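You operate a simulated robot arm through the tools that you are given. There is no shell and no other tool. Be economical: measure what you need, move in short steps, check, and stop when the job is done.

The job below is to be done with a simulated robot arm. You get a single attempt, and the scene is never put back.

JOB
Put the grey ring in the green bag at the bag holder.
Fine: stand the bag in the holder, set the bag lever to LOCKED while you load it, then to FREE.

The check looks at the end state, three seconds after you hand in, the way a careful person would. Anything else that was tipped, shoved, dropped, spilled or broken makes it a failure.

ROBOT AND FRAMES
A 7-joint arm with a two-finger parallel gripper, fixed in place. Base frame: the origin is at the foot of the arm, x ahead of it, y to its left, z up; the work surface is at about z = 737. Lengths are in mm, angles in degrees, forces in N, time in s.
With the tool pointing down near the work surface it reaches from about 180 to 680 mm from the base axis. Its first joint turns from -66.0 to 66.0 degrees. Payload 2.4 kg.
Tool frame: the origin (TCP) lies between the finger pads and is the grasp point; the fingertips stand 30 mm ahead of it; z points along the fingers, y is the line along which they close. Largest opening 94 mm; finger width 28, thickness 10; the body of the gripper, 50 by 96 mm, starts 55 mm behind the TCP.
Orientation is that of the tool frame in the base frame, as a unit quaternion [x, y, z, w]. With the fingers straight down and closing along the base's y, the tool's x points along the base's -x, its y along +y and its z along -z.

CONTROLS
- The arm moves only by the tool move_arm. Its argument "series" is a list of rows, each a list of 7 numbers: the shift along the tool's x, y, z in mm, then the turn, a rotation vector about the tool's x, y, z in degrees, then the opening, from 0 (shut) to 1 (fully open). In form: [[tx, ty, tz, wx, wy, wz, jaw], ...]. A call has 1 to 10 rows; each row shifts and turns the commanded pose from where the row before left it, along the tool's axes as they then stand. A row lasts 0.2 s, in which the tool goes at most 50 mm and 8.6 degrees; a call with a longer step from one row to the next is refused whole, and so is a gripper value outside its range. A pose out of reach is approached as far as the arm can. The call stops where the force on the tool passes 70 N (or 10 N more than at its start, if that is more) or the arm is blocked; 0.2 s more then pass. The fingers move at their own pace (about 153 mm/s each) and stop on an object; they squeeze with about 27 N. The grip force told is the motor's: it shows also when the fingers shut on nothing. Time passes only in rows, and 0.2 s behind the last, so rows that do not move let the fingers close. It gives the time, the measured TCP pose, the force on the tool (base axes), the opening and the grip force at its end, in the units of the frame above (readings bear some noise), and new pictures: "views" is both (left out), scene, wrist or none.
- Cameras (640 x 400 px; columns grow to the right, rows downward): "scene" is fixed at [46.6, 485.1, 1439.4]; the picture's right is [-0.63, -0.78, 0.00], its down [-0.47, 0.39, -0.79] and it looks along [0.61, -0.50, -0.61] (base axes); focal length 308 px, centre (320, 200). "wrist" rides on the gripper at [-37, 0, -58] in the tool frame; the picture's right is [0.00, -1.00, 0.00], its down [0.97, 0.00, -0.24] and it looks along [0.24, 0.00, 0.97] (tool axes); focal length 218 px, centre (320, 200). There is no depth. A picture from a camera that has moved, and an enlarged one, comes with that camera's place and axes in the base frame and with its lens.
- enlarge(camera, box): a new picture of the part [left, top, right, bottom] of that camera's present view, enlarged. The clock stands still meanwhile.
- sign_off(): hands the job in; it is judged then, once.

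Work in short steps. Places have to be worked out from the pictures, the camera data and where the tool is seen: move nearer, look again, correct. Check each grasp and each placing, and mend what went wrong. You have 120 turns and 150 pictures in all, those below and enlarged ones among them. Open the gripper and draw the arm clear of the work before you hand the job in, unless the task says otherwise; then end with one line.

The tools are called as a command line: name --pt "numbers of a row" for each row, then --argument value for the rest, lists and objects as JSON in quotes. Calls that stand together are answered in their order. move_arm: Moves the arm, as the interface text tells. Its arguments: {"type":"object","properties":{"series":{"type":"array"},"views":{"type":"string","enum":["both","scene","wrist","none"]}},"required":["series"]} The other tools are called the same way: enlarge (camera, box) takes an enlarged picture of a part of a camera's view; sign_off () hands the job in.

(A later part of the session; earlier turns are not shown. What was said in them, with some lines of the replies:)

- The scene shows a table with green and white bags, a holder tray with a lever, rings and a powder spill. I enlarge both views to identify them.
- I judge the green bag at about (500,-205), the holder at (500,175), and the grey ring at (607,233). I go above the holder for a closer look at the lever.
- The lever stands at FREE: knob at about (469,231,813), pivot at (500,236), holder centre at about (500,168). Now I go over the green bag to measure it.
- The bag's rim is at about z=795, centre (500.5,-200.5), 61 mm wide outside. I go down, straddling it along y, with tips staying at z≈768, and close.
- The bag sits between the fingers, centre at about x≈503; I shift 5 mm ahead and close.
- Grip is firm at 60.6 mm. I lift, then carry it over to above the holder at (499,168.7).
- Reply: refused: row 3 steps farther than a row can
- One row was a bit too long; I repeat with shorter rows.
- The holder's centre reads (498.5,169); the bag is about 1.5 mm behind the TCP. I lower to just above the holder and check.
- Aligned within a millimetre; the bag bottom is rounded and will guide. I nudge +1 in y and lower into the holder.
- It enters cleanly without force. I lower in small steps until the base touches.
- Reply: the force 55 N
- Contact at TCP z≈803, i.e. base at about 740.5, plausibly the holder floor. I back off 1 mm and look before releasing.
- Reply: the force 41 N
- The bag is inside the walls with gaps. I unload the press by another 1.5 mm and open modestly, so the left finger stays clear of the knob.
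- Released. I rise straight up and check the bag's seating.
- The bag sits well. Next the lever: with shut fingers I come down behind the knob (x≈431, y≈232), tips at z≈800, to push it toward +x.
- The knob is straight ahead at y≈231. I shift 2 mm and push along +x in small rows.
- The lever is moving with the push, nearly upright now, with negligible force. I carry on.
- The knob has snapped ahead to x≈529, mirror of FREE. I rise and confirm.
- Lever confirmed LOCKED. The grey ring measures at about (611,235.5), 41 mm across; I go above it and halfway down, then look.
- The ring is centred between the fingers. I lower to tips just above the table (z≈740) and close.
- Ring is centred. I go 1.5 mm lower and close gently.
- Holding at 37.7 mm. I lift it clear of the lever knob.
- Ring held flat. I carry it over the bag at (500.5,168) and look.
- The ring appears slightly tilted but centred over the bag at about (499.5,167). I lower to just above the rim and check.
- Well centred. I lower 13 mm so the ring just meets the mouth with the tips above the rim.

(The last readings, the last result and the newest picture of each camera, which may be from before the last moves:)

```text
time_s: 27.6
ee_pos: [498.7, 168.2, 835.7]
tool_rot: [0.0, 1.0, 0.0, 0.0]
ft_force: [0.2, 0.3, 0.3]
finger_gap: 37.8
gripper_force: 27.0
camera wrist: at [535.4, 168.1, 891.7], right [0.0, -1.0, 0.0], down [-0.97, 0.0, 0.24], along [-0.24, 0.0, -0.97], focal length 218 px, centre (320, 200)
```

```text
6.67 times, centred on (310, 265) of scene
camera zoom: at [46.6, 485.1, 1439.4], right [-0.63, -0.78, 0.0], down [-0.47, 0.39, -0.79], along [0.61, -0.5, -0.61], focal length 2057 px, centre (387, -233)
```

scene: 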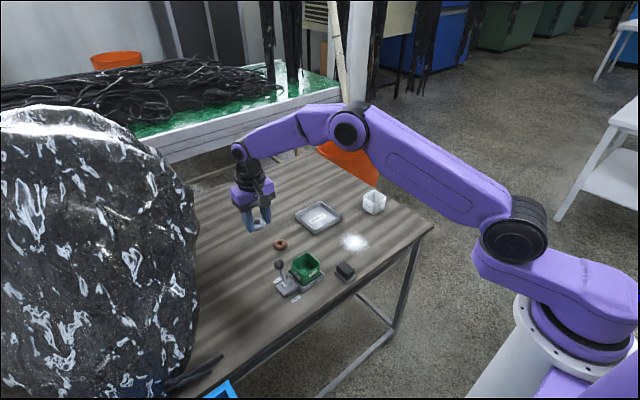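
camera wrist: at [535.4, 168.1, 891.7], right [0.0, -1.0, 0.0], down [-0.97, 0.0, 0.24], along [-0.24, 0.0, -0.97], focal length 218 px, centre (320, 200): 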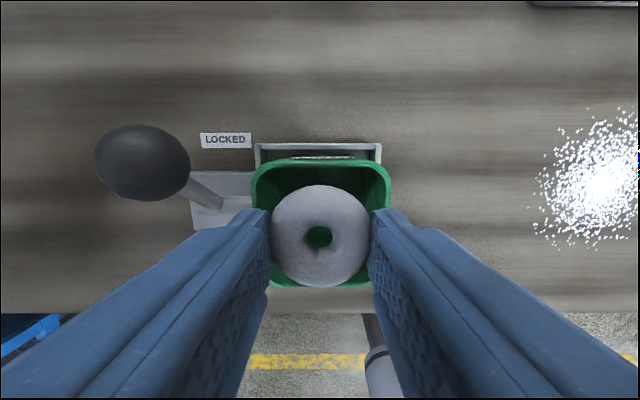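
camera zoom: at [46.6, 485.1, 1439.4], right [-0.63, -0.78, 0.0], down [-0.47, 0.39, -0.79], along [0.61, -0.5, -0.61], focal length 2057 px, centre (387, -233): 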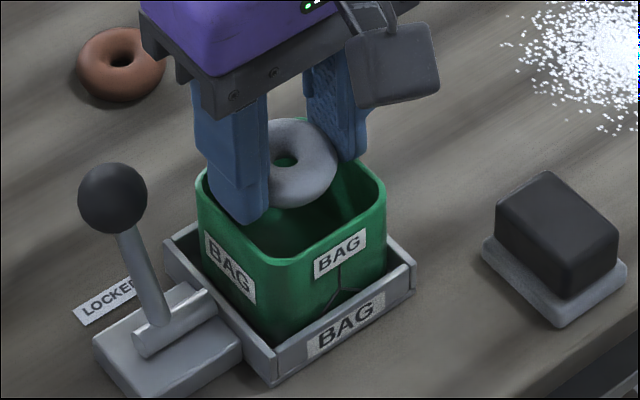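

Ring overlaps the mouth, tips are above the rim. I release.

move_arm --pt "0 0 0 0 0 0 0.6" --pt "0 0 0 0 0 0 0.6" --views "wrist"

enlarge --camera "scene" --box '[275, 235, 345, 295]'

```text
time_s: 28.2
ee_pos: [499.3, 169.3, 835.2]
tool_rot: [0.0, 1.0, -0.001, 0.0]
ft_force: [0.4, 0.2, -0.8]
finger_gap: 56.6
gripper_force: 0.1
camera wrist: at [535.4, 168.0, 891.9], right [0.0, -1.0, 0.0], down [-0.97, 0.0, 0.24], along [-0.24, 0.0, -0.97], focal length 218 px, centre (320, 200)
```

wrist: 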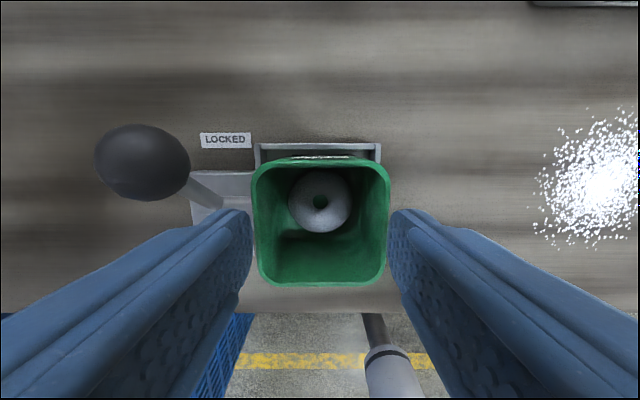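

```text
6.67 times, centred on (310, 265) of scene
camera zoom: at [46.6, 485.1, 1439.4], right [-0.63, -0.78, 0.0], down [-0.47, 0.39, -0.79], along [0.61, -0.5, -0.61], focal length 2057 px, centre (387, -233)
```

zoom: 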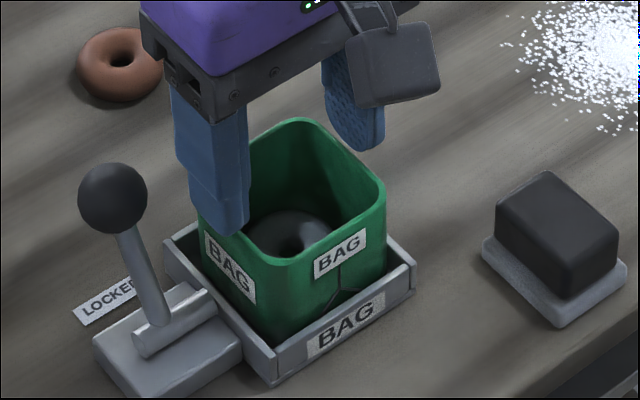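

The ring lies in the bag. I rise and go round to the far side of the knob with shut fingers (x≈568, y≈232), tips at z≈800.

move_arm --pt "0 0 -30 0 0 0 0.6" --pt "0 0 -40 0 0 0 0.6" --pt "0 0 -30 0 0 0 0" --pt "-35 31 0 0 0 0 0" --pt "-35 32 0 0 0 0 0" --pt "0 0 40 0 0 0 0" --pt "0 0 40 0 0 0 0" --pt "0 0 25 0 0 0 0" --pt "0 0 0 0 0 0 0" --views "wrist"

enlarge --camera "scene" --box '[255, 225, 345, 300]'

```text
time_s: 30.2
ee_pos: [568.8, 231.7, 827.6]
tool_rot: [0.0, 1.0, 0.0, -0.001]
ft_force: [-1.0, 0.0, 0.3]
finger_gap: 0.0
gripper_force: 27.0
camera wrist: at [605.0, 230.7, 884.9], right [0.0, -1.0, 0.0], down [-0.97, 0.0, 0.24], along [-0.24, 0.0, -0.97], focal length 218 px, centre (320, 200)
```

wrist: 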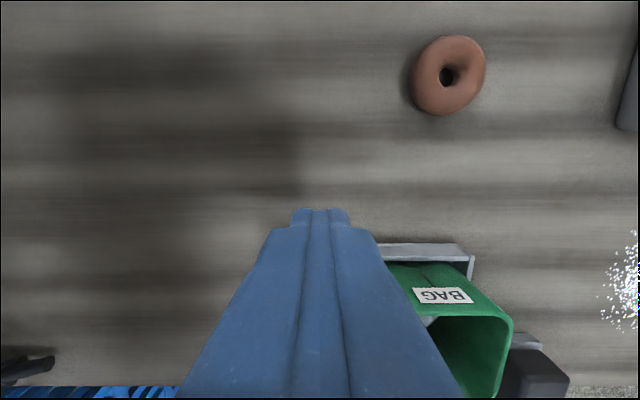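

```text
5.33 times, centred on (300, 262) of scene
camera zoom: at [46.6, 485.1, 1439.4], right [-0.63, -0.78, 0.0], down [-0.47, 0.39, -0.79], along [0.61, -0.5, -0.61], focal length 1645 px, centre (427, -133)
```

zoom: 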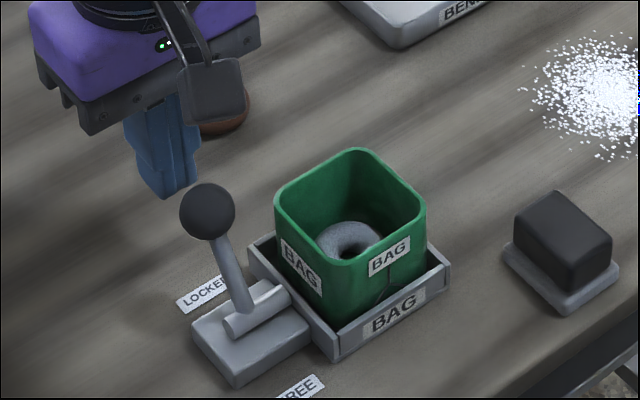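

The ring is seen in the bag; the fingers are behind the knob. I push toward FREE (-x).

move_arm --pt "7 0 0 0 0 0 0" --pt "7 0 0 0 0 0 0" --pt "7 0 0 0 0 0 0" --pt "7 0 0 0 0 0 0" --pt "6 0 0 0 0 0 0" --pt "6 0 0 0 0 0 0" --pt "6 0 0 0 0 0 0" --pt "6 0 0 0 0 0 0" --pt "6 0 0 0 0 0 0" --pt "6 0 0 0 0 0 0" --views "none"

enlarge --camera "scene" --box '[255, 225, 345, 300]'

```text
time_s: 32.4
ee_pos: [505.9, 231.1, 829.8]
tool_rot: [0.0, 1.0, -0.001, 0.0]
ft_force: [0.8, -0.3, 0.6]
finger_gap: 0.1
gripper_force: 26.8
```

```text
5.33 times, centred on (300, 262) of scene
camera zoom: at [46.7, 485.1, 1439.4], right [-0.63, -0.78, 0.0], down [-0.47, 0.39, -0.79], along [0.61, -0.5, -0.61], focal length 1645 px, centre (427, -133)
```

zoom: 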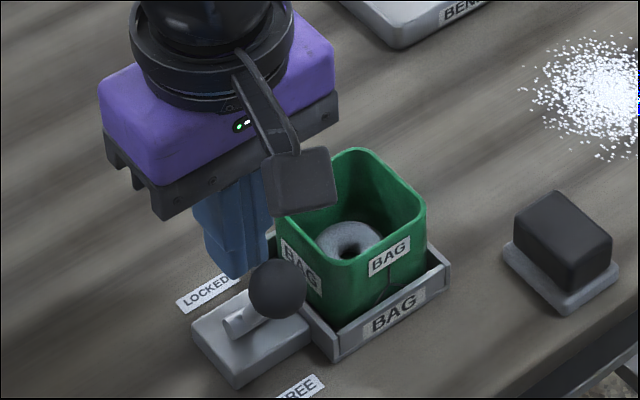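

The knob is back practically at its first FREE place. I nudge 4 mm more for certainty, then retreat up and away.

move_arm --pt "4 0 0 0 0 0 0" --pt "0 0 0 0 0 0 0" --pt "-8 0 0 0 0 0 0" --pt "0 0 -40 0 0 0 0" --pt "0 0 -45 0 0 0 0" --pt "0 0 -45 0 0 0 1" --pt "0 0 0 0 0 0 1" --views "both"

enlarge --camera "scene" --box '[265, 235, 345, 305]'

enlarge --camera "wrist" --box '[220, 80, 460, 260]'

```text
time_s: 34.0
ee_pos: [508.3, 233.2, 961.4]
tool_rot: [0.0, 1.0, 0.0, 0.0]
ft_force: [-0.4, 0.9, -0.2]
finger_gap: 93.9
gripper_force: 0.0
camera wrist: at [544.9, 231.7, 1018.0], right [0.0, -1.0, 0.0], down [-0.97, 0.0, 0.24], along [-0.24, 0.0, -0.97], focal length 218 px, centre (320, 200)
```

scene: 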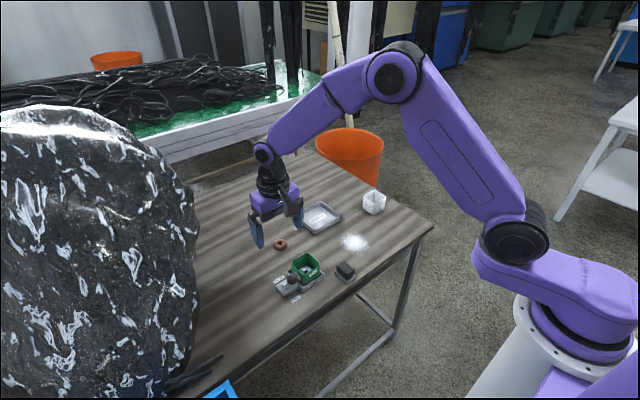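
wrist: 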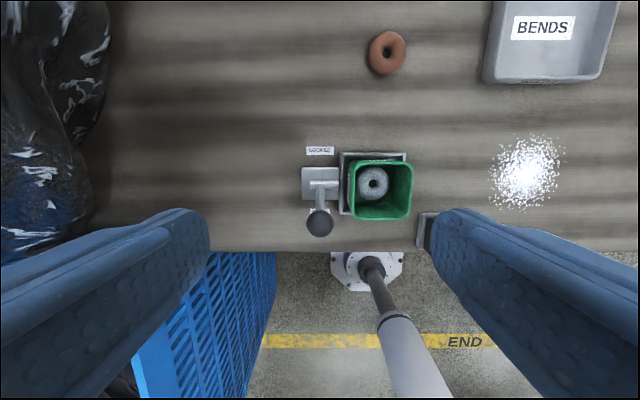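

```text
5.71 times, centred on (305, 270) of scene
camera zoom: at [46.6, 485.1, 1439.4], right [-0.63, -0.78, 0.0], down [-0.47, 0.39, -0.79], along [0.61, -0.5, -0.61], focal length 1763 px, centre (406, -200)
```

zoom: 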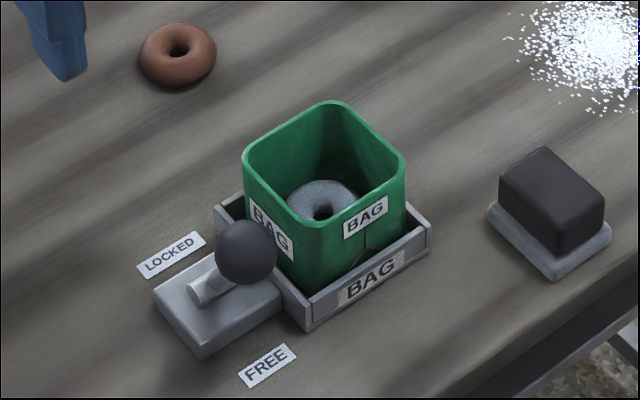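

```text
2.22 times, centred on (340, 170) of wrist
camera zoom: at [544.9, 231.7, 1018.0], right [0.0, -1.0, 0.0], down [-0.97, 0.0, 0.24], along [-0.24, 0.0, -0.97], focal length 485 px, centre (276, 267)
```

zoom: 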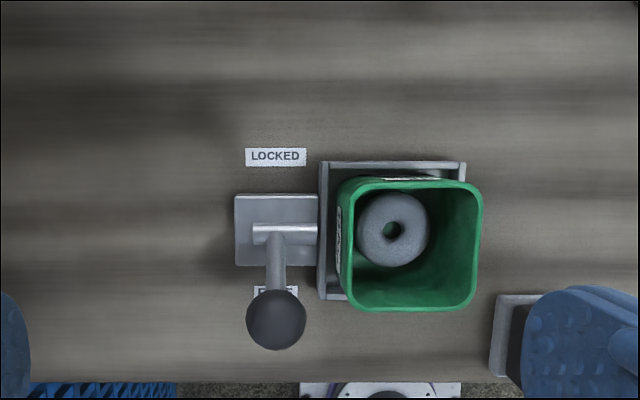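

The pictures show the ring in the green bag, the bag standing in the holder, the lever at FREE and nothing else disturbed. The gripper is open and clear of the work, so I hand in.

sign_off

```text
The job is handed in.
```

The grey ring is in the green bag, which stands in the bag holder; the lever was at LOCKED for loading and is back at FREE.
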